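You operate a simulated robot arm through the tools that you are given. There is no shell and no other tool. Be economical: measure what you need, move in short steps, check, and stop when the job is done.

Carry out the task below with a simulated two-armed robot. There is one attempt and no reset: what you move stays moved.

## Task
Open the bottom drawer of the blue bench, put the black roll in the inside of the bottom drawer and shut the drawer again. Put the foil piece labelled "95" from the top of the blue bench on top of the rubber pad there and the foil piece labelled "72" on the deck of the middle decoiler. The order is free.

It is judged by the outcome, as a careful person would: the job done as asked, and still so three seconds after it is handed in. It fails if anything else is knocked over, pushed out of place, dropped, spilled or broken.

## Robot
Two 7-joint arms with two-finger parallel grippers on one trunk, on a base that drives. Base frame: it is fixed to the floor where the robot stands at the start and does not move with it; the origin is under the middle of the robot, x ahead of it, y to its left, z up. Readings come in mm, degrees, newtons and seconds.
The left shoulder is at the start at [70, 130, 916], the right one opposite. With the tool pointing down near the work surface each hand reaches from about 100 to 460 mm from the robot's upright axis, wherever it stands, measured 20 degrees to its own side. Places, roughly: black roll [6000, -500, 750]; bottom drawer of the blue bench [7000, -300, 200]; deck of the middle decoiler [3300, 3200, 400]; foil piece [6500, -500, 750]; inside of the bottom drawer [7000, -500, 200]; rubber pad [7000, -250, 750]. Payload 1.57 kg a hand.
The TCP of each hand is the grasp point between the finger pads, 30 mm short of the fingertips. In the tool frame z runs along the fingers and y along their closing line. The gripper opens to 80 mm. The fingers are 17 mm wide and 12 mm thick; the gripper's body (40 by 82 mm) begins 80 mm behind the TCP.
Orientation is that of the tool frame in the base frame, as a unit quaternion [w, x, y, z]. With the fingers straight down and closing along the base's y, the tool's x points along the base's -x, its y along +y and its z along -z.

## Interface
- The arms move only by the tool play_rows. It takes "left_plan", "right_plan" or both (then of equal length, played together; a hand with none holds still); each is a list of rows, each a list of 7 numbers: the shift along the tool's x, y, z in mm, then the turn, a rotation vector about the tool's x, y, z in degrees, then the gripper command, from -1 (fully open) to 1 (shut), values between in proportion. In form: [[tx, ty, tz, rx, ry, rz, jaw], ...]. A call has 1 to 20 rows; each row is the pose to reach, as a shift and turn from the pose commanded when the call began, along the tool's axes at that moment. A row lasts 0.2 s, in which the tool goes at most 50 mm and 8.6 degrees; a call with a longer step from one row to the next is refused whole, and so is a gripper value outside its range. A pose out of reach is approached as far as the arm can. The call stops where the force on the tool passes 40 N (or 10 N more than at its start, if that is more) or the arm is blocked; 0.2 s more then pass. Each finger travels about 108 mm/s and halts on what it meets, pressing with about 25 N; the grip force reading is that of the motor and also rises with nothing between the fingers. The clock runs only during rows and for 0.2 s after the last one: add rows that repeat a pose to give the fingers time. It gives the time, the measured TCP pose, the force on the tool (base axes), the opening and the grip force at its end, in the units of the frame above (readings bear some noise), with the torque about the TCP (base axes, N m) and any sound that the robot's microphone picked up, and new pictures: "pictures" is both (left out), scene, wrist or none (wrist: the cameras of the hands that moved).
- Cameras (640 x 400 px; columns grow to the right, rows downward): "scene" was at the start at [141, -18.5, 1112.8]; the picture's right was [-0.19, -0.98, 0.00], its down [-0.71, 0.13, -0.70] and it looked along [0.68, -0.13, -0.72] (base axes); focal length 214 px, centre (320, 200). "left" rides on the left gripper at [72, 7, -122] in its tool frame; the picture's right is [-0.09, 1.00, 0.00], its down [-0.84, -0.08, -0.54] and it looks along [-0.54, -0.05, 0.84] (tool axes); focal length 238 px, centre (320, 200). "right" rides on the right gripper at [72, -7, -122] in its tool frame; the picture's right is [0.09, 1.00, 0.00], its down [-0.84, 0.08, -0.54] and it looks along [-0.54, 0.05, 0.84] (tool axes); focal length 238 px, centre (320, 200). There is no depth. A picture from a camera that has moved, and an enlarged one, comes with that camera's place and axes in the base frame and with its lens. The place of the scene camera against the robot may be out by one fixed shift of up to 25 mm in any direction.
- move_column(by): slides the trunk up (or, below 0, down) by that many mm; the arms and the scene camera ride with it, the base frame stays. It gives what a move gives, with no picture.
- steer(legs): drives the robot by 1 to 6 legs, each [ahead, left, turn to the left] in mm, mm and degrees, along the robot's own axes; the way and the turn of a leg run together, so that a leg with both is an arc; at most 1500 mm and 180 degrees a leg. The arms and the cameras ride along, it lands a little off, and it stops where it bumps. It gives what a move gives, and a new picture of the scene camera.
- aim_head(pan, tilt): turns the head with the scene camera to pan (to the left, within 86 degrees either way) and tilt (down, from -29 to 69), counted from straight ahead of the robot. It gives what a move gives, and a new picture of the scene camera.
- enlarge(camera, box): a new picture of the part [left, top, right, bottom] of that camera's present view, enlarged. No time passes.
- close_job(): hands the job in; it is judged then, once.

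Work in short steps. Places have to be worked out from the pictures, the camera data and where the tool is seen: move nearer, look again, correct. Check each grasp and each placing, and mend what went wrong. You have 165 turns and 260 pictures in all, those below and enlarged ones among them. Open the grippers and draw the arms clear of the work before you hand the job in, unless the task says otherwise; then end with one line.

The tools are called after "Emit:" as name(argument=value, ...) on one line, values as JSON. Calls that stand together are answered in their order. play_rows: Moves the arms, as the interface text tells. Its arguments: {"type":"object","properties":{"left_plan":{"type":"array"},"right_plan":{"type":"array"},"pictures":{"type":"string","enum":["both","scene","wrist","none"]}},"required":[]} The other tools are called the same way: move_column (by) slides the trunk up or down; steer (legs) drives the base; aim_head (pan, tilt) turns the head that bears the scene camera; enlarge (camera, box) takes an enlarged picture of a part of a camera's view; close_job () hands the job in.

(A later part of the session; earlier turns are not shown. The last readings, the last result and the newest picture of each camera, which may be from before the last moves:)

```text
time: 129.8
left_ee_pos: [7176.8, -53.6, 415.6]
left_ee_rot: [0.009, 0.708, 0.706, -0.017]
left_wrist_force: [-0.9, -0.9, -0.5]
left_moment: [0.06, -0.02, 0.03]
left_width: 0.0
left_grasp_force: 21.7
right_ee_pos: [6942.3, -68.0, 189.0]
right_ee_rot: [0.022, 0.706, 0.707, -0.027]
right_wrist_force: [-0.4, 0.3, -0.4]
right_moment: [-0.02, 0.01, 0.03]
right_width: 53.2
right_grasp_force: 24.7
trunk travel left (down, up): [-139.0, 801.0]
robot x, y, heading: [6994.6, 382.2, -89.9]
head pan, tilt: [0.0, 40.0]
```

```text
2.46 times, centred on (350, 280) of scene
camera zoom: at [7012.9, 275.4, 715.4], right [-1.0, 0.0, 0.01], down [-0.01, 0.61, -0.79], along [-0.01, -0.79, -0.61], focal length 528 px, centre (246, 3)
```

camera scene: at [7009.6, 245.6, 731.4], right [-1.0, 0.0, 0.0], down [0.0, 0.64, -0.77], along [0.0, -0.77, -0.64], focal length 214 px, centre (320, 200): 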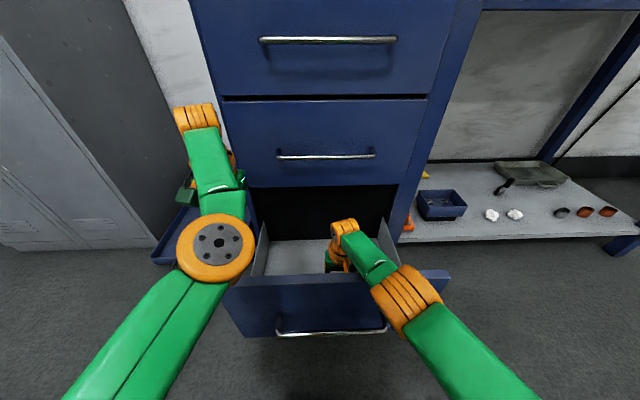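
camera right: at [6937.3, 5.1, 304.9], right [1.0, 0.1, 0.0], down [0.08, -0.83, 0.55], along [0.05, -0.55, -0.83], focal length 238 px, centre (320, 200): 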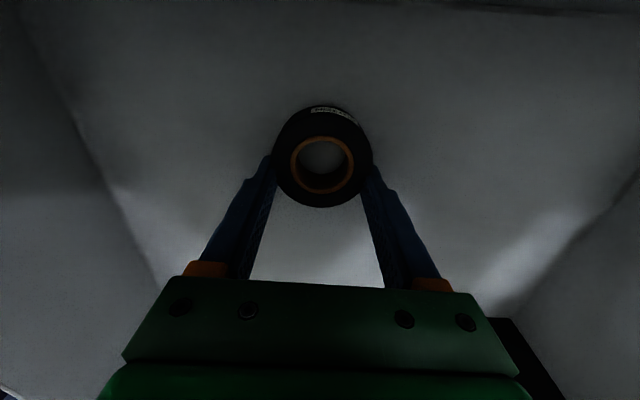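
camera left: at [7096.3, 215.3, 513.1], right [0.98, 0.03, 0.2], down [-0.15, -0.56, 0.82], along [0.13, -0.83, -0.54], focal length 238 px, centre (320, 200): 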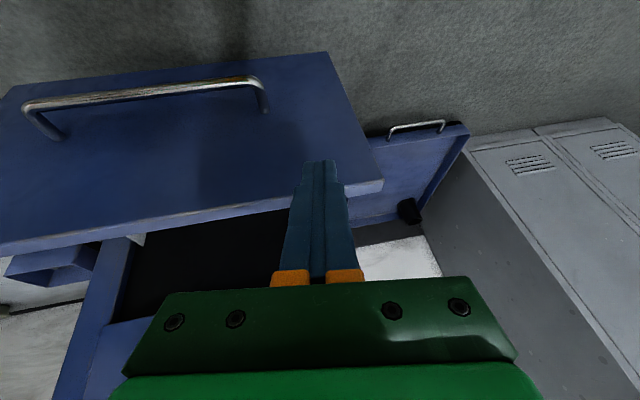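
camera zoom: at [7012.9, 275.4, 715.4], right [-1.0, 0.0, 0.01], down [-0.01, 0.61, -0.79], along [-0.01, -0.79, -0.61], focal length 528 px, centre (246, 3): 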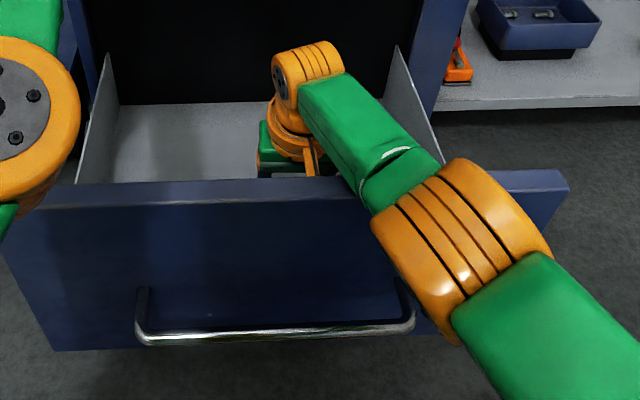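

The forearm is resting on the drawer front and the robot leans. I raise the trunk back right away.

Emit:
move_column(by=40)

Emit:
aim_head(pan=0, tilt=45)

```text
time: 130.7
left_ee_pos: [7178.6, -65.8, 434.8]
left_ee_rot: [-0.001, 0.708, 0.707, -0.001]
left_wrist_force: [0.0, 0.1, 0.6]
left_moment: [-0.02, 0.03, -0.03]
left_width: 0.1
left_grasp_force: 21.5
right_ee_pos: [6946.1, -68.2, 196.6]
right_ee_rot: [0.002, 0.706, 0.708, -0.004]
right_wrist_force: [-0.1, 0.3, -0.4]
right_moment: [0.01, 0.02, 0.01]
right_width: 53.5
right_grasp_force: 25.2
trunk travel left (down, up): [-179.0, 761.0]
robot x, y, heading: [6998.6, 382.2, -89.6]
head pan, tilt: [0.0, 40.0]
```

```text
time: 131.3
left_ee_pos: [7177.4, -67.6, 435.3]
left_ee_rot: [-0.002, 0.708, 0.706, -0.001]
left_wrist_force: [-0.1, 0.0, -0.4]
left_moment: [-0.02, 0.02, -0.01]
left_width: 0.0
left_grasp_force: 21.3
right_ee_pos: [6944.4, -67.9, 198.0]
right_ee_rot: [0.004, 0.706, 0.708, -0.006]
right_wrist_force: [0.1, -0.7, -1.1]
right_moment: [-0.02, 0.02, 0.05]
right_width: 53.2
right_grasp_force: 24.9
trunk travel left (down, up): [-179.0, 761.0]
robot x, y, heading: [6996.2, 384.3, -89.9]
head pan, tilt: [0.0, 45.0]
camera scene: at [7009.5, 249.3, 739.1], right [-1.0, 0.0, 0.0], down [0.0, 0.71, -0.71], along [0.0, -0.71, -0.71], focal length 214 px, centre (320, 200)
```

scene: 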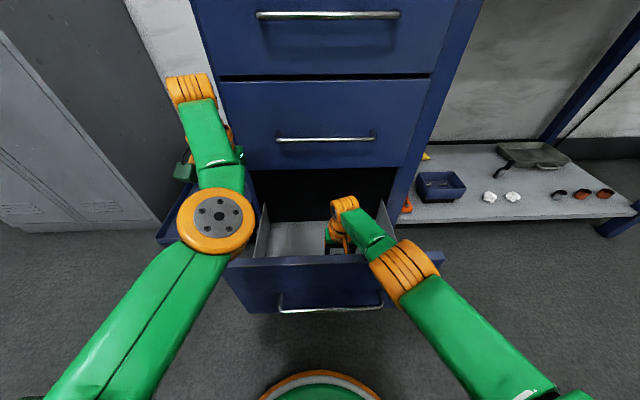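

Robot is upright again. To clear the front rim I raise the trunk slightly, shift the hand and creep the base forward for a steeper arm.

Emit:
move_column(by=40)

Emit:
play_rows(right_plan=[[4, -4, 0, 0, 0, 0, 1], [9, -10, 0, 0, 0, 0, 1], [14, -16, 0, 0, 0, 0, 1], [18, -20, 0, 0, 0, 0, 1]], pictures="none")

Emit:
steer(legs=[[45, 0, 0]])

```text
time: 132.2
left_ee_pos: [7176.6, -66.7, 474.1]
left_ee_rot: [-0.002, 0.708, 0.707, -0.001]
left_wrist_force: [0.2, 0.2, 0.1]
left_moment: [0.02, 0.01, 0.01]
left_width: 0.0
left_grasp_force: 21.5
right_ee_pos: [6943.2, -68.7, 238.9]
right_ee_rot: [0.003, 0.706, 0.708, -0.005]
right_wrist_force: [-0.3, 0.0, -0.9]
right_moment: [0.0, 0.02, 0.05]
right_width: 53.8
right_grasp_force: 25.1
trunk travel left (down, up): [-219.0, 721.0]
robot x, y, heading: [6996.0, 385.8, -90.0]
head pan, tilt: [0.0, 45.0]
```

```text
time: 133.2
left_ee_pos: [7176.2, -66.2, 475.0]
left_ee_rot: [-0.001, 0.708, 0.707, -0.001]
left_wrist_force: [-0.5, 0.5, -0.2]
left_moment: [-0.02, -0.01, 0.01]
left_width: 0.2
left_grasp_force: 20.9
right_ee_pos: [6931.4, -69.3, 233.7]
right_ee_rot: [0.003, 0.705, 0.709, -0.004]
right_wrist_force: [-0.4, 0.2, -0.2]
right_moment: [-0.02, 0.0, 0.01]
right_width: 53.4
right_grasp_force: 25.0
right hand out of reach, approached as far as the arm can: row 2, 3, 4
trunk travel left (down, up): [-219.0, 721.0]
robot x, y, heading: [6998.4, 383.9, -90.0]
head pan, tilt: [0.0, 45.0]
```

```text
time: 134.1
left_ee_pos: [7176.6, -111.6, 474.3]
left_ee_rot: [-0.002, 0.708, 0.707, 0.0]
left_wrist_force: [-0.5, 0.3, 0.0]
left_moment: [-0.01, 0.02, -0.01]
left_width: 0.2
left_grasp_force: 22.0
right_ee_pos: [6931.5, -113.0, 233.6]
right_ee_rot: [0.003, 0.706, 0.709, -0.004]
right_wrist_force: [0.1, -0.1, 0.0]
right_moment: [-0.01, 0.0, -0.02]
right_width: 53.1
right_grasp_force: 24.9
trunk travel left (down, up): [-219.0, 721.0]
robot x, y, heading: [6996.1, 341.8, -89.8]
head pan, tilt: [0.0, 45.0]
camera scene: at [7009.8, 204.1, 779.1], right [-1.0, 0.0, 0.0], down [0.0, 0.71, -0.71], along [0.0, -0.71, -0.71], focal length 214 px, centre (320, 200)
```

scene: 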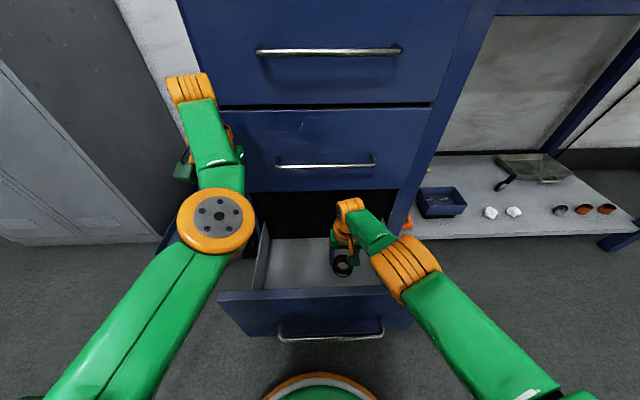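

I now descend in small steps, watching for contact or leaning.

Emit:
play_rows(right_plan=[[0, 0, 6, 0, 0, 0, 1], [0, 0, 13, 0, 0, 0, 1], [0, 0, 20, 0, 0, 0, 1], [0, 0, 27, 0, 0, 0, 1], [0, 0, 34, 0, 0, 0, 1], [0, 0, 41, 0, 0, 0, 1], [0, 0, 48, 0, 0, 0, 1]], pictures="both")

```text
time: 135.7
left_ee_pos: [7178.3, -111.9, 475.5]
left_ee_rot: [-0.002, 0.708, 0.707, -0.001]
left_wrist_force: [0.7, -0.4, 0.1]
left_moment: [-0.01, 0.03, 0.01]
left_width: 0.0
left_grasp_force: 21.0
right_ee_pos: [6927.0, -100.4, 195.2]
right_ee_rot: [0.003, 0.707, 0.708, -0.004]
right_wrist_force: [0.4, 0.2, -0.5]
right_moment: [0.02, -0.02, -0.02]
right_width: 53.5
right_grasp_force: 25.0
right hand out of reach, approached as far as the arm can: row 2, 3, 4, 5, 6, 7
trunk travel left (down, up): [-219.0, 721.0]
robot x, y, heading: [6996.7, 340.0, -89.7]
head pan, tilt: [0.0, 45.0]
camera scene: at [7009.9, 204.3, 779.1], right [-1.0, 0.0, 0.0], down [0.0, 0.71, -0.71], along [0.0, -0.71, -0.71], focal length 214 px, centre (320, 200)
camera right: at [6919.5, -27.3, 317.1], right [1.0, 0.1, 0.0], down [0.08, -0.83, 0.55], along [0.05, -0.55, -0.83], focal length 238 px, centre (320, 200)
```

scene: 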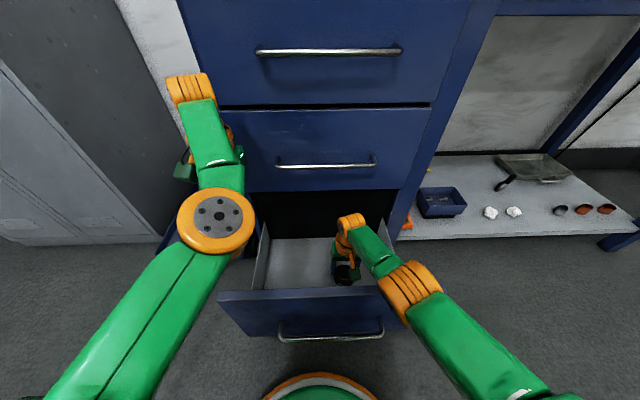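
right: 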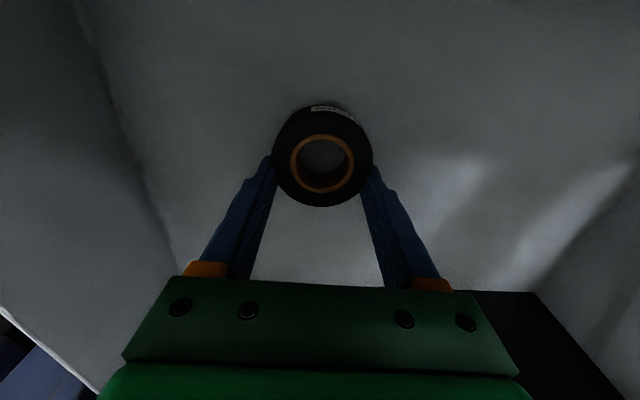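

I'm at the outer reach; moving the base 28 mm forward allows going deeper with the elbow still above the rim.

Emit:
steer(legs=[[28, 0, 0]])

Emit:
play_rows(right_plan=[[8, -2, 0, 0, 0, 0, 1], [16, -4, 4, 0, 0, 0, 1], [22, -6, 10, 0, 0, 0, 1], [25, -8, 16, 0, 0, 0, 1], [27, -8, 22, 0, 0, 0, 1], [27, -8, 28, 0, 0, 0, 1], [27, -8, 34, 0, 0, 0, 1], [27, -8, 40, 0, 0, 0, 1]], pictures="both")

```text
time: 136.5
left_ee_pos: [7177.3, -139.7, 475.0]
left_ee_rot: [-0.002, 0.707, 0.707, -0.001]
left_wrist_force: [0.3, 0.0, 0.5]
left_moment: [0.01, -0.02, -0.01]
left_width: 0.0
left_grasp_force: 21.4
right_ee_pos: [6926.1, -127.9, 196.9]
right_ee_rot: [0.002, 0.706, 0.708, -0.005]
right_wrist_force: [0.0, -0.2, 0.0]
right_moment: [-0.03, -0.03, -0.02]
right_width: 53.3
right_grasp_force: 24.5
trunk travel left (down, up): [-219.0, 721.0]
robot x, y, heading: [7000.1, 310.2, -89.9]
head pan, tilt: [0.0, 45.0]
camera scene: at [7009.9, 175.9, 779.1], right [-1.0, 0.0, 0.0], down [0.0, 0.71, -0.71], along [0.0, -0.71, -0.71], focal length 214 px, centre (320, 200)
```

scene: 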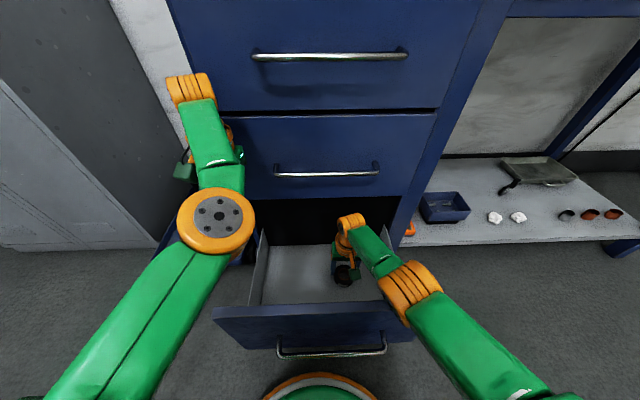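

```text
time: 138.1
left_ee_pos: [7175.3, -132.5, 482.6]
left_ee_rot: [0.002, 0.71, 0.704, -0.013]
left_wrist_force: [-0.5, 0.3, -0.2]
left_moment: [0.02, 0.03, -0.01]
left_width: 0.0
left_grasp_force: 21.4
right_ee_pos: [6915.2, -109.8, 182.9]
right_ee_rot: [0.018, 0.708, 0.705, -0.022]
right_wrist_force: [-1.0, -1.0, 7.9]
right_moment: [0.21, 0.04, -0.01]
right_width: 53.3
right_grasp_force: 25.2
trunk travel left (down, up): [-219.0, 721.0]
robot x, y, heading: [6995.6, 310.5, -90.1]
head pan, tilt: [0.0, 45.0]
stopped in row 7 (right hand): the force on the tool passed its limit at 114 N (the readings are from after the stop); the commanded pose is now the measured one
camera scene: at [7013.2, 191.2, 781.6], right [-1.0, 0.0, 0.01], down [0.0, 0.69, -0.72], along [-0.01, -0.72, -0.69], focal length 214 px, centre (320, 200)
camera right: at [6909.4, -31.4, 300.6], right [1.0, 0.09, -0.01], down [0.08, -0.81, 0.59], along [0.04, -0.59, -0.81], focal length 238 px, centre (320, 200)
```

scene: 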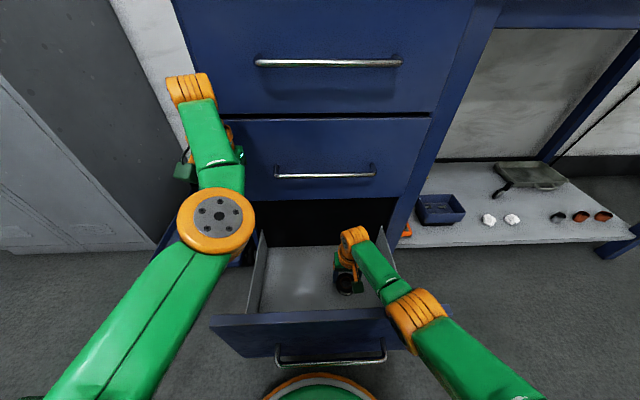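
right: 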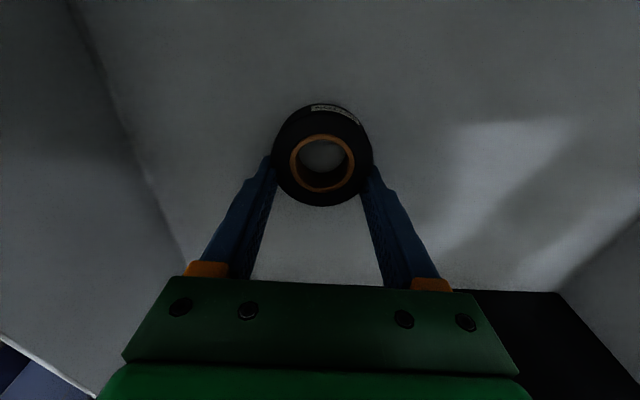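

The roll has touched the drawer floor (TCP z≈183, so floor ≈153). I relieve the pressure and release.

Emit:
play_rows(right_plan=[[0, 0, -3, 0, 0, 0, 1], [0, 0, -5, 0, 0, 0, 1], [0, 0, -5, 0, 0, 0, 1]], pictures="none")

```text
time: 138.9
left_ee_pos: [7176.7, -132.3, 484.3]
left_ee_rot: [0.002, 0.71, 0.704, -0.013]
left_wrist_force: [0.4, -0.1, -0.2]
left_moment: [0.0, 0.03, 0.03]
left_width: 0.2
left_grasp_force: 21.3
right_ee_pos: [6915.2, -108.6, 186.2]
right_ee_rot: [0.017, 0.709, 0.705, -0.021]
right_wrist_force: [-0.3, -0.4, 0.0]
right_moment: [-0.01, 0.0, 0.02]
right_width: 52.9
right_grasp_force: 25.2
trunk travel left (down, up): [-219.0, 721.0]
robot x, y, heading: [6992.1, 313.6, -90.2]
head pan, tilt: [0.0, 45.0]
```

Emit:
play_rows(right_plan=[[-2, 0, -6, 0, 0, 0, 1], [-5, 0, -14, 0, 0, 0, 1], [-5, 0, -14, 0, 0, 0, 1]], pictures="wrist")

Emit:
enlarge(camera="scene", box=[200, 200, 460, 360])

```text
time: 139.7
left_ee_pos: [7174.1, -135.1, 480.1]
left_ee_rot: [0.002, 0.71, 0.704, -0.008]
left_wrist_force: [0.2, 1.1, -0.4]
left_moment: [-0.01, -0.02, 0.0]
left_width: 0.0
left_grasp_force: 21.1
right_ee_pos: [6915.0, -111.9, 194.8]
right_ee_rot: [0.011, 0.708, 0.706, -0.015]
right_wrist_force: [-0.7, 0.1, -0.2]
right_moment: [-0.01, 0.0, -0.02]
right_width: 53.1
right_grasp_force: 25.2
trunk travel left (down, up): [-219.0, 721.0]
robot x, y, heading: [6991.5, 307.7, -90.1]
head pan, tilt: [0.0, 45.0]
camera right: at [6908.4, -34.6, 314.5], right [1.0, 0.09, -0.01], down [0.08, -0.82, 0.57], along [0.05, -0.57, -0.82], focal length 238 px, centre (320, 200)
```

right: 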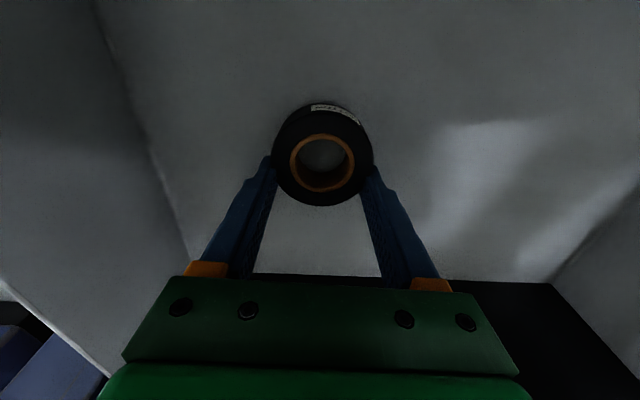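

```text
2.46 times, centred on (330, 280) of scene
camera zoom: at [7010.4, 186.5, 780.5], right [-1.0, 0.0, 0.0], down [0.0, 0.7, -0.72], along [-0.01, -0.72, -0.7], focal length 528 px, centre (295, 3)
```

zoom: 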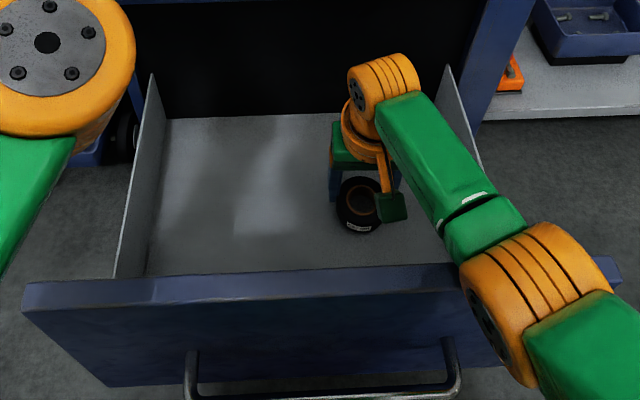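

Triangulating the light patch gives the drawer floor at z≈157–166, so the roll bottom is within millimetres. I go down a few mm and open.

Emit:
play_rows(right_plan=[[0, 0, 4, 0, 0, 0, 1], [0, 0, 8, 0, 0, 0, 1], [0, 0, 8, 0, 0, 0, 0.2], [0, 0, 8, 0, 0, 0, -0.4], [0, 0, 8, 0, 0, 0, -1], [0, 0, 8, 0, 0, 0, -1]], pictures="wrist")

```text
time: 141.1
left_ee_pos: [7172.6, -136.3, 479.9]
left_ee_rot: [0.001, 0.71, 0.704, -0.006]
left_wrist_force: [0.8, 0.2, -0.8]
left_moment: [-0.04, 0.0, 0.02]
left_width: 0.0
left_grasp_force: 21.1
right_ee_pos: [6915.2, -111.7, 186.3]
right_ee_rot: [0.013, 0.708, 0.706, -0.013]
right_wrist_force: [0.4, -0.9, 0.4]
right_moment: [0.0, 0.01, 0.0]
right_width: 80.0
right_grasp_force: 0.1
trunk travel left (down, up): [-219.0, 721.0]
robot x, y, heading: [6994.8, 310.7, -90.3]
head pan, tilt: [0.0, 45.0]
camera right: at [6908.0, -34.6, 305.2], right [1.0, 0.09, 0.0], down [0.08, -0.82, 0.57], along [0.05, -0.57, -0.82], focal length 238 px, centre (320, 200)
```

right: 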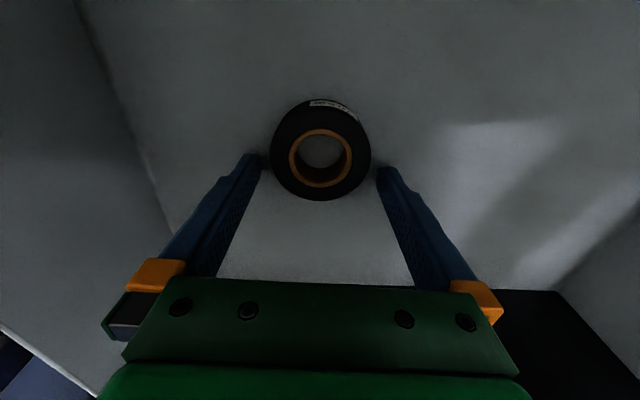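

The roll rests flat on the drawer floor. I lift the hand straight up, then raise the trunk.

Emit:
play_rows(right_plan=[[0, 0, -8, 0, 0, 0, -1], [0, 0, -20, 0, 0, 0, -1], [0, 0, -45, 0, 0, 0, -1], [0, 0, -80, 0, 0, 0, -1]], pictures="none")

Emit:
move_column(by=160)

Emit:
enlarge(camera="right", box=[0, 0, 640, 400])

```text
time: 142.1
left_ee_pos: [7173.4, -140.1, 473.9]
left_ee_rot: [-0.002, 0.71, 0.704, -0.002]
left_wrist_force: [0.4, -0.3, -0.5]
left_moment: [-0.01, -0.01, 0.0]
left_width: 0.0
left_grasp_force: 21.5
right_ee_pos: [6918.8, -108.5, 258.5]
right_ee_rot: [0.008, 0.708, 0.707, -0.006]
right_wrist_force: [-0.1, -0.2, -0.6]
right_moment: [0.04, -0.01, -0.02]
right_width: 80.1
right_grasp_force: 0.1
trunk travel left (down, up): [-219.0, 721.0]
robot x, y, heading: [6995.0, 308.0, -90.2]
head pan, tilt: [0.0, 45.0]
```

```text
time: 143.9
left_ee_pos: [7173.0, -139.6, 634.5]
left_ee_rot: [-0.001, 0.71, 0.704, -0.001]
left_wrist_force: [0.4, 0.0, 0.2]
left_moment: [0.02, 0.0, -0.01]
left_width: 0.2
left_grasp_force: 22.0
right_ee_pos: [6916.7, -109.0, 418.5]
right_ee_rot: [0.009, 0.709, 0.705, -0.008]
right_wrist_force: [-0.1, -0.1, 0.1]
right_moment: [0.04, 0.03, 0.0]
right_width: 80.1
right_grasp_force: 0.1
trunk travel left (down, up): [-379.0, 561.0]
robot x, y, heading: [6995.2, 310.2, -90.1]
head pan, tilt: [0.0, 45.0]
```

```text
1.00 times, centred on (320, 200) of right (not enlarged: the box is as wide or as high as the picture)
camera zoom: at [6909.0, -34.9, 539.2], right [1.0, 0.09, 0.0], down [0.07, -0.82, 0.56], along [0.05, -0.56, -0.83], focal length 238 px, centre (320, 200)
```

zoom: 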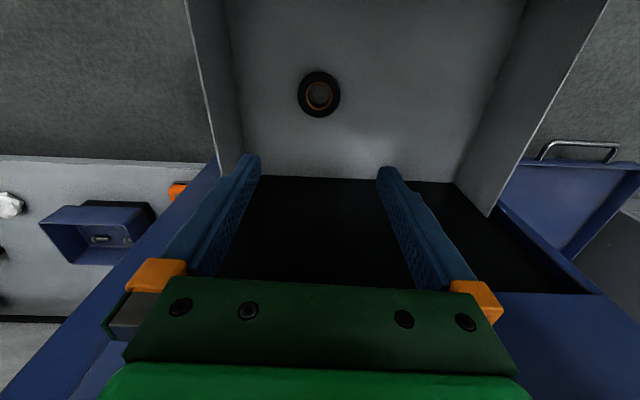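

Roll is in place. Now I back off and set up the left hand to push the drawer shut.

Emit:
steer(legs=[[-260, 0, 0]])

Emit:
move_column(by=-65)

Emit:
play_rows(left_plan=[[0, -30, 35, 0, -6, 0, 1], [0, -60, 70, 0, -12, 0, 1], [0, -90, 105, 0, -18, 0, 1], [0, -110, 140, 0, -24, 0, 1], [0, -130, 175, 0, -27, 0, 1], [0, -130, 205, 0, -27, 0, 1]], right_plan=[[20, -10, -30, 0, 0, 0, -1], [40, -20, -60, 0, 0, 0, -1], [60, -30, -90, 0, 0, 0, -1], [80, -40, -110, 0, 0, 0, -1], [90, -50, -120, 0, 0, 0, -1], [90, -60, -120, 0, 0, 0, -1]], pictures="both")

```text
time: 145.8
left_ee_pos: [7173.2, 122.1, 635.8]
left_ee_rot: [-0.001, 0.71, 0.704, -0.001]
left_wrist_force: [-0.5, -0.4, -0.7]
left_moment: [-0.03, -0.01, -0.02]
left_width: 0.0
left_grasp_force: 21.4
right_ee_pos: [6916.8, 152.0, 419.0]
right_ee_rot: [0.008, 0.708, 0.706, -0.007]
right_wrist_force: [0.2, 0.1, 0.5]
right_moment: [0.01, 0.02, -0.01]
right_width: 80.3
right_grasp_force: 0.0
trunk travel left (down, up): [-379.0, 561.0]
robot x, y, heading: [6998.4, 573.3, -90.5]
head pan, tilt: [0.0, 45.0]
camera scene: at [7008.0, 437.8, 939.2], right [-1.0, 0.0, 0.0], down [0.0, 0.71, -0.71], along [0.0, -0.71, -0.71], focal length 214 px, centre (320, 200)
```

scene: 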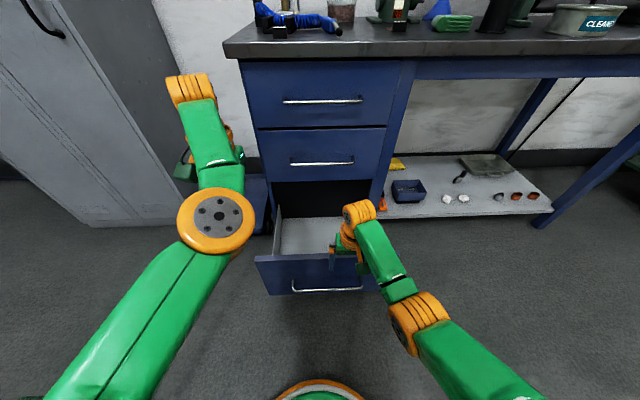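

```text
time: 146.8
left_ee_pos: [7172.9, 120.8, 570.5]
left_ee_rot: [-0.001, 0.71, 0.704, -0.001]
left_wrist_force: [-0.5, -0.6, -0.4]
left_moment: [-0.02, 0.03, 0.0]
left_width: 0.0
left_grasp_force: 21.1
right_ee_pos: [6916.3, 151.9, 353.1]
right_ee_rot: [0.008, 0.708, 0.706, -0.008]
right_wrist_force: [-0.4, -0.3, -0.4]
right_moment: [-0.01, -0.05, 0.01]
right_width: 80.2
right_grasp_force: 0.1
trunk travel left (down, up): [-314.0, 626.0]
robot x, y, heading: [6997.6, 572.7, -90.1]
head pan, tilt: [0.0, 45.0]
```

```text
time: 148.1
left_ee_pos: [7073.7, 66.6, 467.7]
left_ee_rot: [0.252, 0.659, 0.676, -0.214]
left_wrist_force: [0.3, 0.6, -0.5]
left_moment: [0.0, -0.02, 0.0]
left_width: 0.1
left_grasp_force: 21.1
left hand out of reach, approached as far as the arm can: row 1, 2
right_ee_pos: [6865.2, 244.0, 471.8]
right_ee_rot: [0.008, 0.708, 0.706, -0.008]
right_wrist_force: [-0.4, 0.0, -0.2]
right_moment: [-0.04, 0.02, 0.04]
right_width: 80.5
right_grasp_force: 0.0
trunk travel left (down, up): [-314.0, 626.0]
robot x, y, heading: [6998.1, 570.8, -90.3]
head pan, tilt: [0.0, 45.0]
stopped in row 6 (left hand): the arm was blocked; the commanded pose is now the measured one
camera scene: at [7008.2, 437.4, 874.1], right [-1.0, 0.0, 0.0], down [0.0, 0.71, -0.71], along [0.0, -0.71, -0.71], focal length 214 px, centre (320, 200)
camera right: at [6858.3, 319.0, 592.5], right [1.0, 0.09, 0.0], down [0.07, -0.82, 0.56], along [0.05, -0.56, -0.83], focal length 238 px, centre (320, 200)
camera left: at [7072.3, 199.2, 518.8], right [0.99, -0.03, 0.1], down [-0.1, -0.32, 0.94], along [0.0, -0.95, -0.32], focal length 238 px, centre (320, 200)
```

scene: 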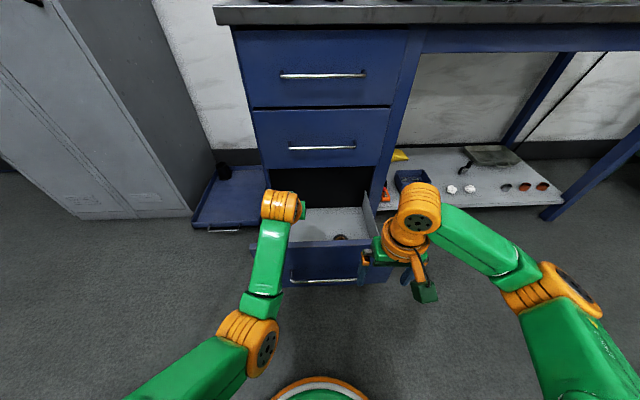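
right: 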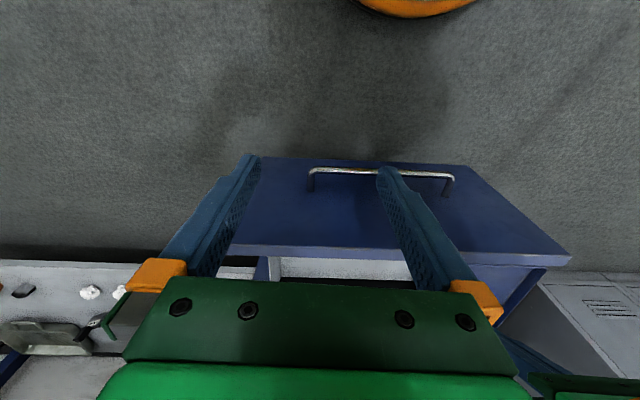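
left: 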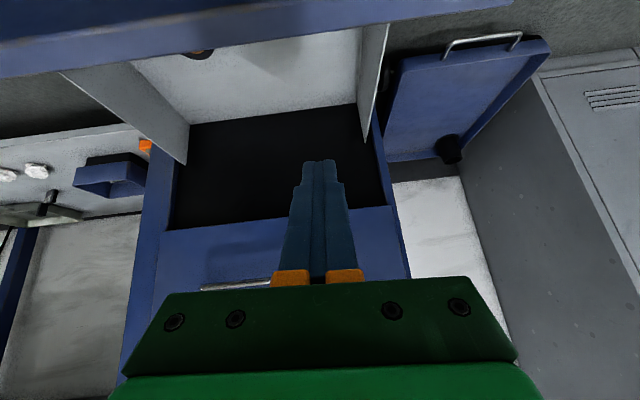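

Left hand is above the panel; I back 90 mm and lower it in front of the drawer face.

Emit:
steer(legs=[[-90, 0, 0]])

Emit:
play_rows(left_plan=[[18, -10, 22, 0, 3, 0, 1], [36, -20, 45, 0, 6, 0, 1], [54, -30, 68, 0, 9, 0, 1], [70, -40, 90, 0, 10, 0, 1]], pictures="both")

```text
time: 149.2
left_ee_pos: [7073.7, 156.9, 466.1]
left_ee_rot: [0.252, 0.659, 0.676, -0.213]
left_wrist_force: [0.0, -1.2, -0.2]
left_moment: [-0.01, -0.03, -0.01]
left_width: 0.0
left_grasp_force: 21.1
right_ee_pos: [6865.8, 333.7, 471.5]
right_ee_rot: [0.008, 0.707, 0.707, -0.007]
right_wrist_force: [-0.4, 0.3, -0.1]
right_moment: [-0.03, 0.02, -0.02]
right_width: 80.1
right_grasp_force: 0.0
trunk travel left (down, up): [-314.0, 626.0]
robot x, y, heading: [6996.0, 663.6, -90.1]
head pan, tilt: [0.0, 45.0]
camera scene: at [7008.5, 527.6, 874.2], right [-1.0, 0.0, 0.0], down [0.0, 0.71, -0.71], along [0.0, -0.71, -0.71], focal length 214 px, centre (320, 200)
```

scene: 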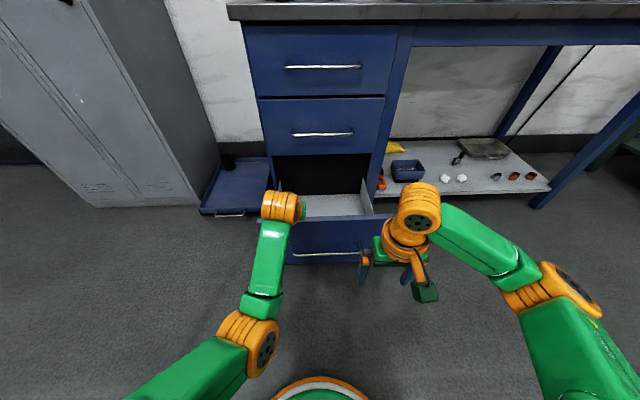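

```text
time: 150.2
left_ee_pos: [7046.6, 154.6, 350.1]
left_ee_rot: [0.195, 0.673, 0.698, -0.15]
left_wrist_force: [0.4, 0.2, 0.2]
left_moment: [-0.02, 0.03, 0.0]
left_width: 0.0
left_grasp_force: 20.9
right_ee_pos: [6865.6, 333.4, 471.3]
right_ee_rot: [0.008, 0.708, 0.706, -0.008]
right_wrist_force: [-1.1, 1.0, -0.7]
right_moment: [0.0, 0.02, -0.01]
right_width: 80.1
right_grasp_force: 0.1
trunk travel left (down, up): [-314.0, 626.0]
robot x, y, heading: [6992.3, 664.7, -90.3]
head pan, tilt: [0.0, 45.0]
camera scene: at [7008.4, 527.2, 874.1], right [-1.0, 0.0, 0.0], down [0.0, 0.71, -0.71], along [0.0, -0.71, -0.71], focal length 214 px, centre (320, 200)
camera left: at [7043.1, 275.7, 423.2], right [0.99, -0.03, 0.1], down [-0.1, -0.48, 0.87], along [0.02, -0.87, -0.48], focal length 238 px, centre (320, 200)
```

scene: 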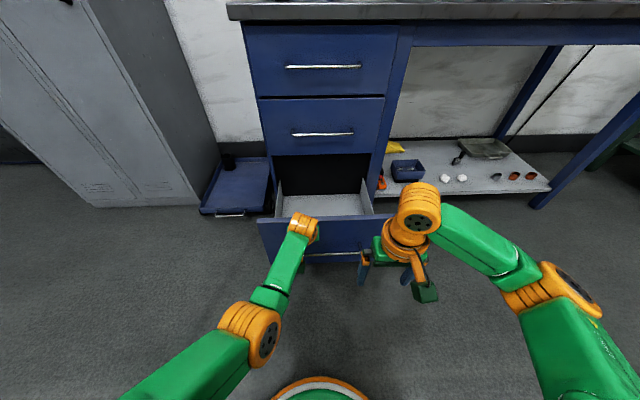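
left: 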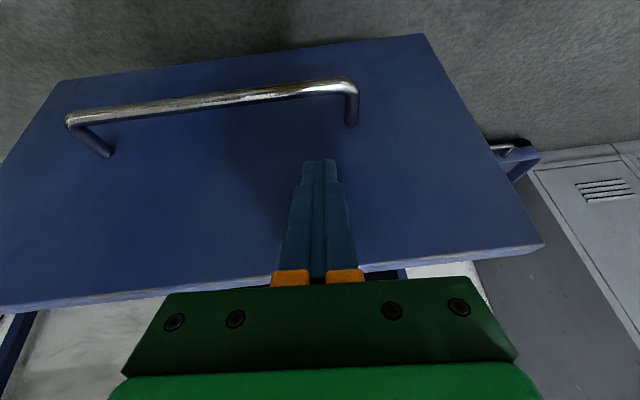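

I drive forward to push the drawer shut.

Emit:
steer(legs=[[290, 0, 0]])

Emit:
steer(legs=[[70, 0, 0]])

```text
time: 152.2
left_ee_pos: [7041.2, -139.0, 350.3]
left_ee_rot: [0.194, 0.676, 0.694, -0.152]
left_wrist_force: [-0.2, 0.1, -0.5]
left_moment: [-0.02, 0.0, 0.01]
left_width: 0.3
left_grasp_force: 21.3
right_ee_pos: [6861.5, 40.5, 471.8]
right_ee_rot: [0.007, 0.71, 0.704, -0.008]
right_wrist_force: [-0.4, 0.0, -0.5]
right_moment: [0.03, -0.01, -0.03]
right_width: 79.9
right_grasp_force: 0.0
trunk travel left (down, up): [-314.0, 626.0]
robot x, y, heading: [6998.6, 366.3, -90.6]
head pan, tilt: [0.0, 45.0]
camera scene: at [7005.8, 233.9, 874.1], right [-1.0, 0.01, 0.0], down [0.01, 0.71, -0.71], along [-0.01, -0.71, -0.71], focal length 214 px, centre (320, 200)
```

scene: 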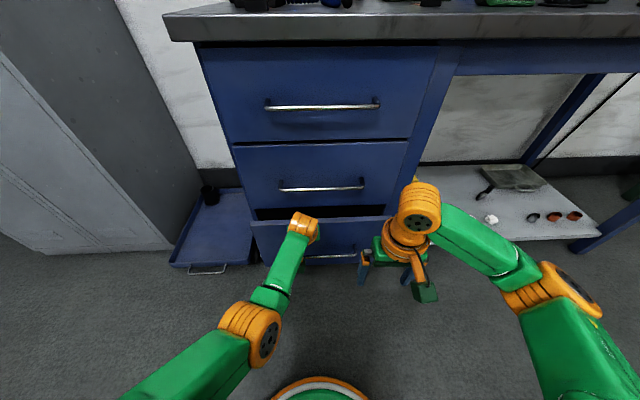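

```text
time: 153.3
left_ee_pos: [7044.0, -198.0, 346.8]
left_ee_rot: [0.187, 0.676, 0.699, -0.139]
left_wrist_force: [-3.0, 14.8, 5.4]
left_moment: [0.21, 0.02, -0.03]
left_width: 0.0
left_grasp_force: 21.2
right_ee_pos: [6860.2, -21.2, 473.0]
right_ee_rot: [0.009, 0.711, 0.703, -0.009]
right_wrist_force: [0.3, -0.2, -0.3]
right_moment: [0.03, 0.01, 0.01]
right_width: 79.8
right_grasp_force: 0.0
trunk travel left (down, up): [-314.0, 626.0]
robot x, y, heading: [6991.9, 303.2, -90.6]
head pan, tilt: [0.0, 45.0]
stopped in leg 1: the force on the tool passed its limit at 93 N (the readings are from after the stop); the commanded pose is now the measured one
camera scene: at [7004.3, 171.8, 874.4], right [-1.0, 0.01, 0.0], down [0.01, 0.71, -0.71], along [-0.01, -0.71, -0.71], focal length 214 px, centre (320, 200)
```

scene: 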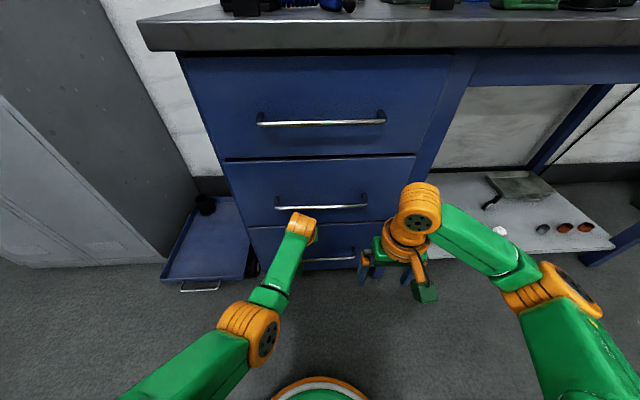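

The hard stop is at the same y as the closed drawer. I back off and verify.

Emit:
steer(legs=[[-250, 0, 0.6]])

Emit:
enlarge(camera="scene", box=[220, 60, 420, 260])

```text
time: 155.1
left_ee_pos: [7052.2, 56.5, 345.3]
left_ee_rot: [0.189, 0.671, 0.704, -0.138]
left_wrist_force: [-0.2, -0.2, 0.5]
left_moment: [-0.01, 0.04, 0.0]
left_width: 0.0
left_grasp_force: 20.8
right_ee_pos: [6865.7, 229.6, 472.5]
right_ee_rot: [0.007, 0.705, 0.709, -0.009]
right_wrist_force: [-0.2, 0.4, -0.5]
right_moment: [0.0, 0.04, 0.03]
right_width: 80.0
right_grasp_force: 0.1
trunk travel left (down, up): [-314.0, 626.0]
robot x, y, heading: [6997.5, 555.7, -89.7]
head pan, tilt: [0.0, 45.0]
camera scene: at [7007.6, 423.2, 874.2], right [-1.0, 0.0, 0.0], down [0.0, 0.71, -0.71], along [0.0, -0.71, -0.71], focal length 214 px, centre (320, 200)
```

scene: 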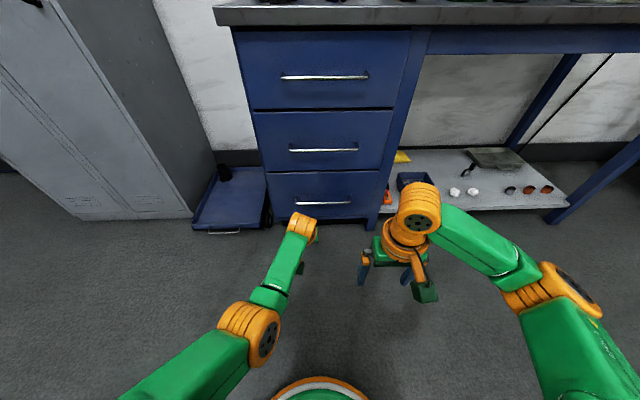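

```text
2.00 times, centred on (320, 160) of scene
camera zoom: at [7007.6, 423.2, 874.2], right [-1.0, 0.0, 0.0], down [0.0, 0.71, -0.71], along [0.0, -0.71, -0.71], focal length 429 px, centre (320, 280)
```

zoom: 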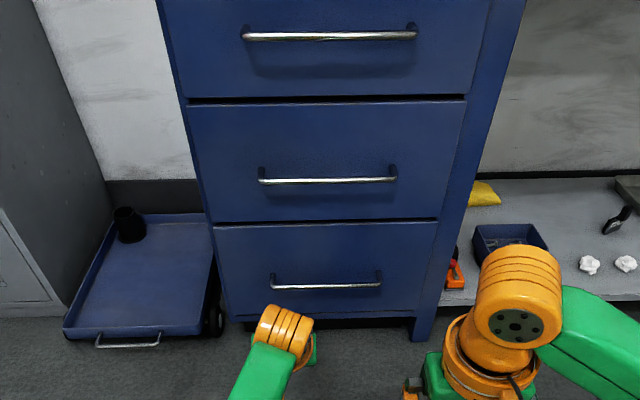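

Drawer is shut flush. I raise the trunk and take another look at the bench top at a low angle.

Emit:
move_column(by=300)

Emit:
aim_head(pan=8, tilt=25)

Emit:
enlarge(camera="scene", box=[240, 100, 440, 225])

```text
time: 158.1
left_ee_pos: [7051.3, 54.9, 646.8]
left_ee_rot: [0.189, 0.671, 0.704, -0.138]
left_wrist_force: [0.7, -0.3, 0.8]
left_moment: [-0.04, -0.03, -0.01]
left_width: 0.0
left_grasp_force: 21.0
right_ee_pos: [6864.6, 229.1, 772.7]
right_ee_rot: [0.008, 0.706, 0.708, -0.008]
right_wrist_force: [0.2, -0.8, 0.0]
right_moment: [0.01, -0.02, 0.0]
right_width: 79.8
right_grasp_force: 0.0
trunk travel left (down, up): [-614.0, 326.0]
robot x, y, heading: [6992.1, 557.0, -89.7]
head pan, tilt: [0.0, 45.0]
```

```text
time: 159.0
left_ee_pos: [7050.6, 55.0, 646.9]
left_ee_rot: [0.189, 0.671, 0.703, -0.138]
left_wrist_force: [0.3, 0.4, 0.0]
left_moment: [-0.02, 0.0, 0.03]
left_width: 0.0
left_grasp_force: 21.3
right_ee_pos: [6866.6, 228.8, 773.2]
right_ee_rot: [0.008, 0.706, 0.708, -0.008]
right_wrist_force: [-0.6, 0.6, 0.6]
right_moment: [0.01, 0.01, -0.03]
right_width: 80.1
right_grasp_force: 0.2
trunk travel left (down, up): [-614.0, 326.0]
robot x, y, heading: [6997.5, 557.0, -89.7]
head pan, tilt: [8.0, 25.0]
camera scene: at [7020.4, 413.1, 1204.6], right [-0.99, -0.14, 0.0], down [-0.06, 0.42, -0.91], along [0.13, -0.9, -0.42], focal length 214 px, centre (320, 200)
```

scene: 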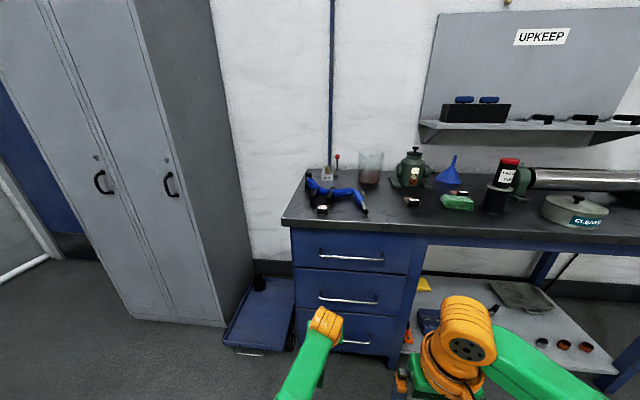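

```text
3.20 times, centred on (340, 162) of scene
camera zoom: at [7020.4, 413.1, 1204.6], right [-0.99, -0.14, 0.0], down [-0.06, 0.42, -0.91], along [0.13, -0.9, -0.42], focal length 686 px, centre (256, 320)
```

zoom: 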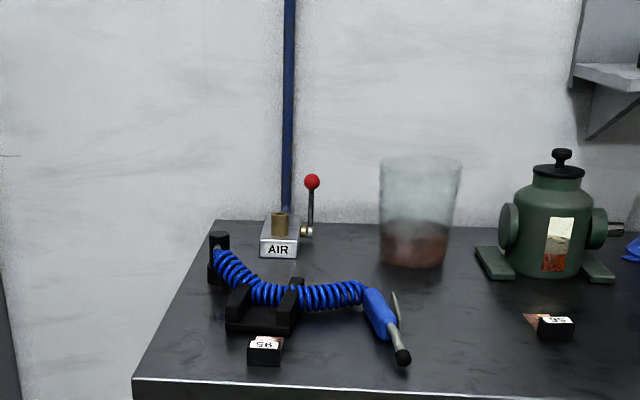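

Emit:
enlarge(camera="scene", box=[295, 170, 375, 220])

Emit:
enlarge(camera="scene", box=[380, 160, 600, 230])

```text
8.00 times, centred on (335, 195) of scene
camera zoom: at [7020.4, 413.1, 1204.6], right [-0.99, -0.14, 0.0], down [-0.06, 0.42, -0.91], along [0.13, -0.9, -0.42], focal length 1716 px, centre (200, 240)
```

zoom: 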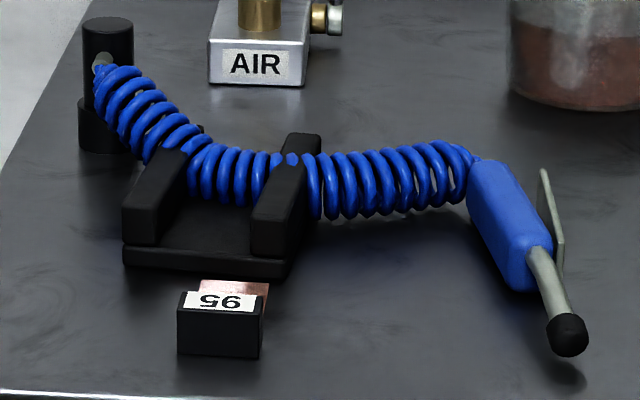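

```text
2.91 times, centred on (490, 195) of scene
camera zoom: at [7020.4, 413.1, 1204.6], right [-0.99, -0.14, 0.0], down [-0.06, 0.42, -0.91], along [0.13, -0.9, -0.42], focal length 624 px, centre (-174, 214)
```

zoom: 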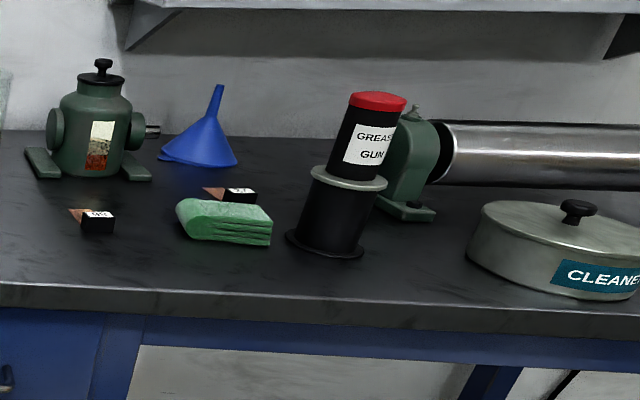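

The black saddle plate is the only pad-like object there; I'll lay "95" on it. First straighten and retract the left hand.

Emit:
play_rows(left_plan=[[32, 12, -16, 1, 6.7, 0.7, 1], [64, 24, -32, 2, 13.4, 1.4, 0.5], [95, 36, -48, 3.1, 20.1, 2, 0], [126, 47, -64, 4.2, 26.8, 2.7, -1]], pictures="none")

Emit:
move_column(by=280)

```text
time: 160.2
left_ee_pos: [7105.2, 164.7, 680.3]
left_ee_rot: [0.044, 0.699, 0.713, -0.027]
left_wrist_force: [0.1, 0.3, 0.0]
left_moment: [0.02, 0.0, 0.0]
left_width: 79.9
left_grasp_force: 0.0
right_ee_pos: [6865.9, 228.6, 772.1]
right_ee_rot: [0.008, 0.706, 0.708, -0.008]
right_wrist_force: [-0.2, 0.0, -0.3]
right_moment: [-0.02, 0.0, 0.01]
right_width: 79.9
right_grasp_force: 0.2
trunk travel left (down, up): [-614.0, 326.0]
robot x, y, heading: [6995.3, 561.3, -89.7]
head pan, tilt: [8.0, 25.0]
stopped in row 4 (left hand): the arm was blocked; the commanded pose is now the measured one
```

```text
time: 163.0
left_ee_pos: [7105.8, 165.7, 958.2]
left_ee_rot: [0.043, 0.699, 0.713, -0.026]
left_wrist_force: [-0.1, -0.1, 0.0]
left_moment: [0.0, -0.03, -0.02]
left_width: 80.4
left_grasp_force: 0.0
right_ee_pos: [6865.9, 229.1, 1052.1]
right_ee_rot: [0.008, 0.706, 0.708, -0.009]
right_wrist_force: [-0.2, -0.4, 0.4]
right_moment: [0.02, 0.03, 0.0]
right_width: 79.8
right_grasp_force: 0.1
trunk travel left (down, up): [-894.0, 46.0]
robot x, y, heading: [6995.6, 555.2, -90.0]
head pan, tilt: [8.0, 25.0]
```

Emit:
play_rows(left_plan=[[0, 0, 0, 1.4, 5.6, 1.1, -1]], pictures="none")

Emit:
play_rows(left_plan=[[0, 0, 0, 0, 0, 8.2, -1], [0, 0, 0, 0, 0, 16.4, -1], [0, 0, 0, 0, 0, 24.6, -1], [0, 0, 0, 0, 0, 32.8, -1], [0, 0, 0, 0, 0, 41, -1], [0, 0, 0, 0, 0, 49.2, -1], [0, 0, 0, 0, 0, 57.4, -1], [0, 0, 0, 0, 0, 65.6, -1], [0, 0, 0, 0, 0, 73.8, -1], [0, 0, 0, 0, 0, 82, -1], [0, 0, 0, 0, 0, 90, -1]], pictures="none")

Emit:
steer(legs=[[436, 0, 0]])

Emit:
enlarge(camera="left", box=[0, 0, 640, 400])

```text
time: 163.6
left_ee_pos: [7133.9, 162.7, 955.6]
left_ee_rot: [0.02, 0.695, 0.719, 0.019]
left_wrist_force: [-0.8, 0.9, 0.9]
left_moment: [-0.02, -0.04, -0.02]
left_width: 80.1
left_grasp_force: 0.1
right_ee_pos: [6865.8, 228.7, 1053.5]
right_ee_rot: [0.008, 0.706, 0.708, -0.008]
right_wrist_force: [-0.4, -0.3, 0.2]
right_moment: [0.05, 0.0, -0.03]
right_width: 80.0
right_grasp_force: 0.1
trunk travel left (down, up): [-894.0, 46.0]
robot x, y, heading: [6997.2, 559.8, -90.1]
head pan, tilt: [8.0, 25.0]
stopped in row 1 (left hand): the arm was blocked; the commanded pose is now the measured one
```

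```text
time: 166.0
left_ee_pos: [7133.2, 162.7, 954.3]
left_ee_rot: [0.0, 0.999, 0.015, 0.028]
left_wrist_force: [0.2, 0.4, -0.1]
left_moment: [-0.01, -0.01, 0.05]
left_width: 80.4
left_grasp_force: 0.0
right_ee_pos: [6865.5, 227.7, 1051.3]
right_ee_rot: [0.008, 0.706, 0.709, -0.008]
right_wrist_force: [-0.2, 0.7, 0.6]
right_moment: [0.0, 0.0, -0.02]
right_width: 79.9
right_grasp_force: 0.0
trunk travel left (down, up): [-894.0, 46.0]
robot x, y, heading: [6996.1, 557.1, -89.8]
head pan, tilt: [8.0, 25.0]
```

```text
time: 168.6
left_ee_pos: [7133.4, -262.4, 955.6]
left_ee_rot: [0.001, 1.0, 0.015, 0.027]
left_wrist_force: [0.2, 0.1, -0.7]
left_moment: [0.02, 0.01, -0.05]
left_width: 79.9
left_grasp_force: 0.1
right_ee_pos: [6866.2, -196.5, 1052.8]
right_ee_rot: [0.008, 0.706, 0.708, -0.009]
right_wrist_force: [-0.7, 0.4, -0.1]
right_moment: [-0.01, 0.0, 0.0]
right_width: 80.1
right_grasp_force: 0.1
trunk travel left (down, up): [-894.0, 46.0]
robot x, y, heading: [6997.6, 131.5, -90.1]
head pan, tilt: [8.0, 25.0]
camera scene: at [7021.4, -11.6, 1485.0], right [-0.99, -0.14, 0.0], down [-0.06, 0.42, -0.91], along [0.13, -0.9, -0.42], focal length 214 px, centre (320, 200)
```

scene: 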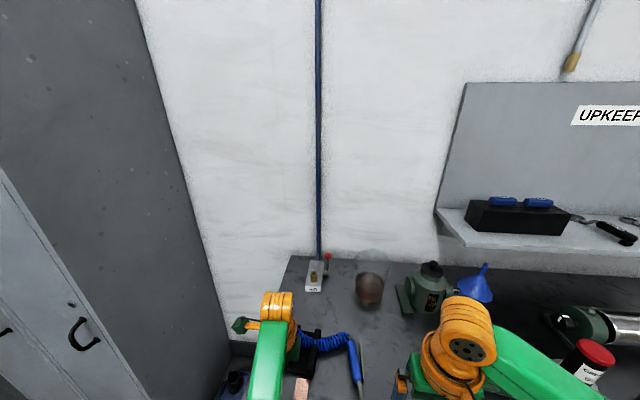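

```text
1.00 times, centred on (320, 200) of left (not enlarged: the box is as wide or as high as the picture)
camera zoom: at [7198.9, -266.5, 1081.2], right [-0.06, -1.0, 0.0], down [-0.87, 0.05, 0.5], along [-0.49, 0.03, -0.87], focal length 238 px, centre (320, 200)
```

zoom: 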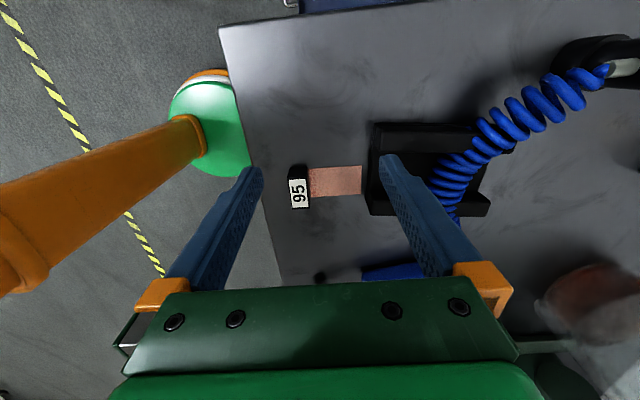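

Good side view. I enlarge the saddle to get the inner gap position.

Emit:
enlarge(camera="left", box=[270, 90, 530, 250])

```text
2.46 times, centred on (400, 170) of left
camera zoom: at [7198.9, -266.5, 1081.2], right [-0.06, -1.0, 0.0], down [-0.87, 0.05, 0.5], along [-0.49, 0.03, -0.87], focal length 587 px, centre (123, 274)
```

zoom: 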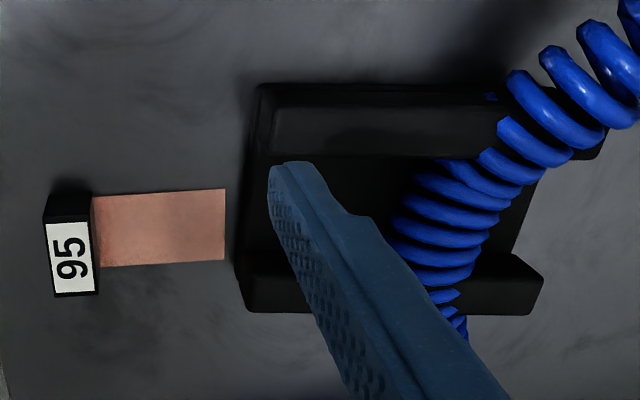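

I plan to lay "95" across the saddle's rails (foil bridging). First align the rotated left hand over the block and go down partway.

Emit:
play_rows(left_plan=[[-18, -11, 5, 0, -3.1, 0, -1], [-37, -23, 12, 0, -3.1, 0, -1], [-37, -23, 30, 0, -3.1, 0, -1]], pictures="wrist")

```text
time: 169.4
left_ee_pos: [7114.8, -288.8, 972.6]
left_ee_rot: [0.075, 0.997, 0.031, 0.014]
left_wrist_force: [-0.3, 0.4, 0.1]
left_moment: [0.0, 0.02, -0.01]
left_width: 80.3
left_grasp_force: 0.0
right_ee_pos: [6867.4, -198.3, 1052.0]
right_ee_rot: [0.008, 0.705, 0.709, -0.008]
right_wrist_force: [0.2, -0.4, -0.3]
right_moment: [0.02, 0.0, -0.01]
right_width: 80.2
right_grasp_force: 0.1
trunk travel left (down, up): [-894.0, 46.0]
robot x, y, heading: [6997.2, 130.3, -89.7]
head pan, tilt: [8.0, 25.0]
stopped in row 3 (left hand): the arm was blocked; the commanded pose is now the measured one
camera left: at [7183.2, -273.1, 1096.1], right [-0.03, -0.99, 0.15], down [-0.86, 0.11, 0.51], along [-0.52, -0.11, -0.85], focal length 238 px, centre (320, 200)
```

left: 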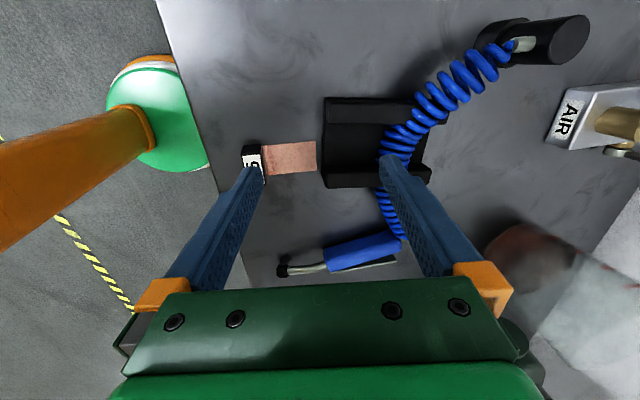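

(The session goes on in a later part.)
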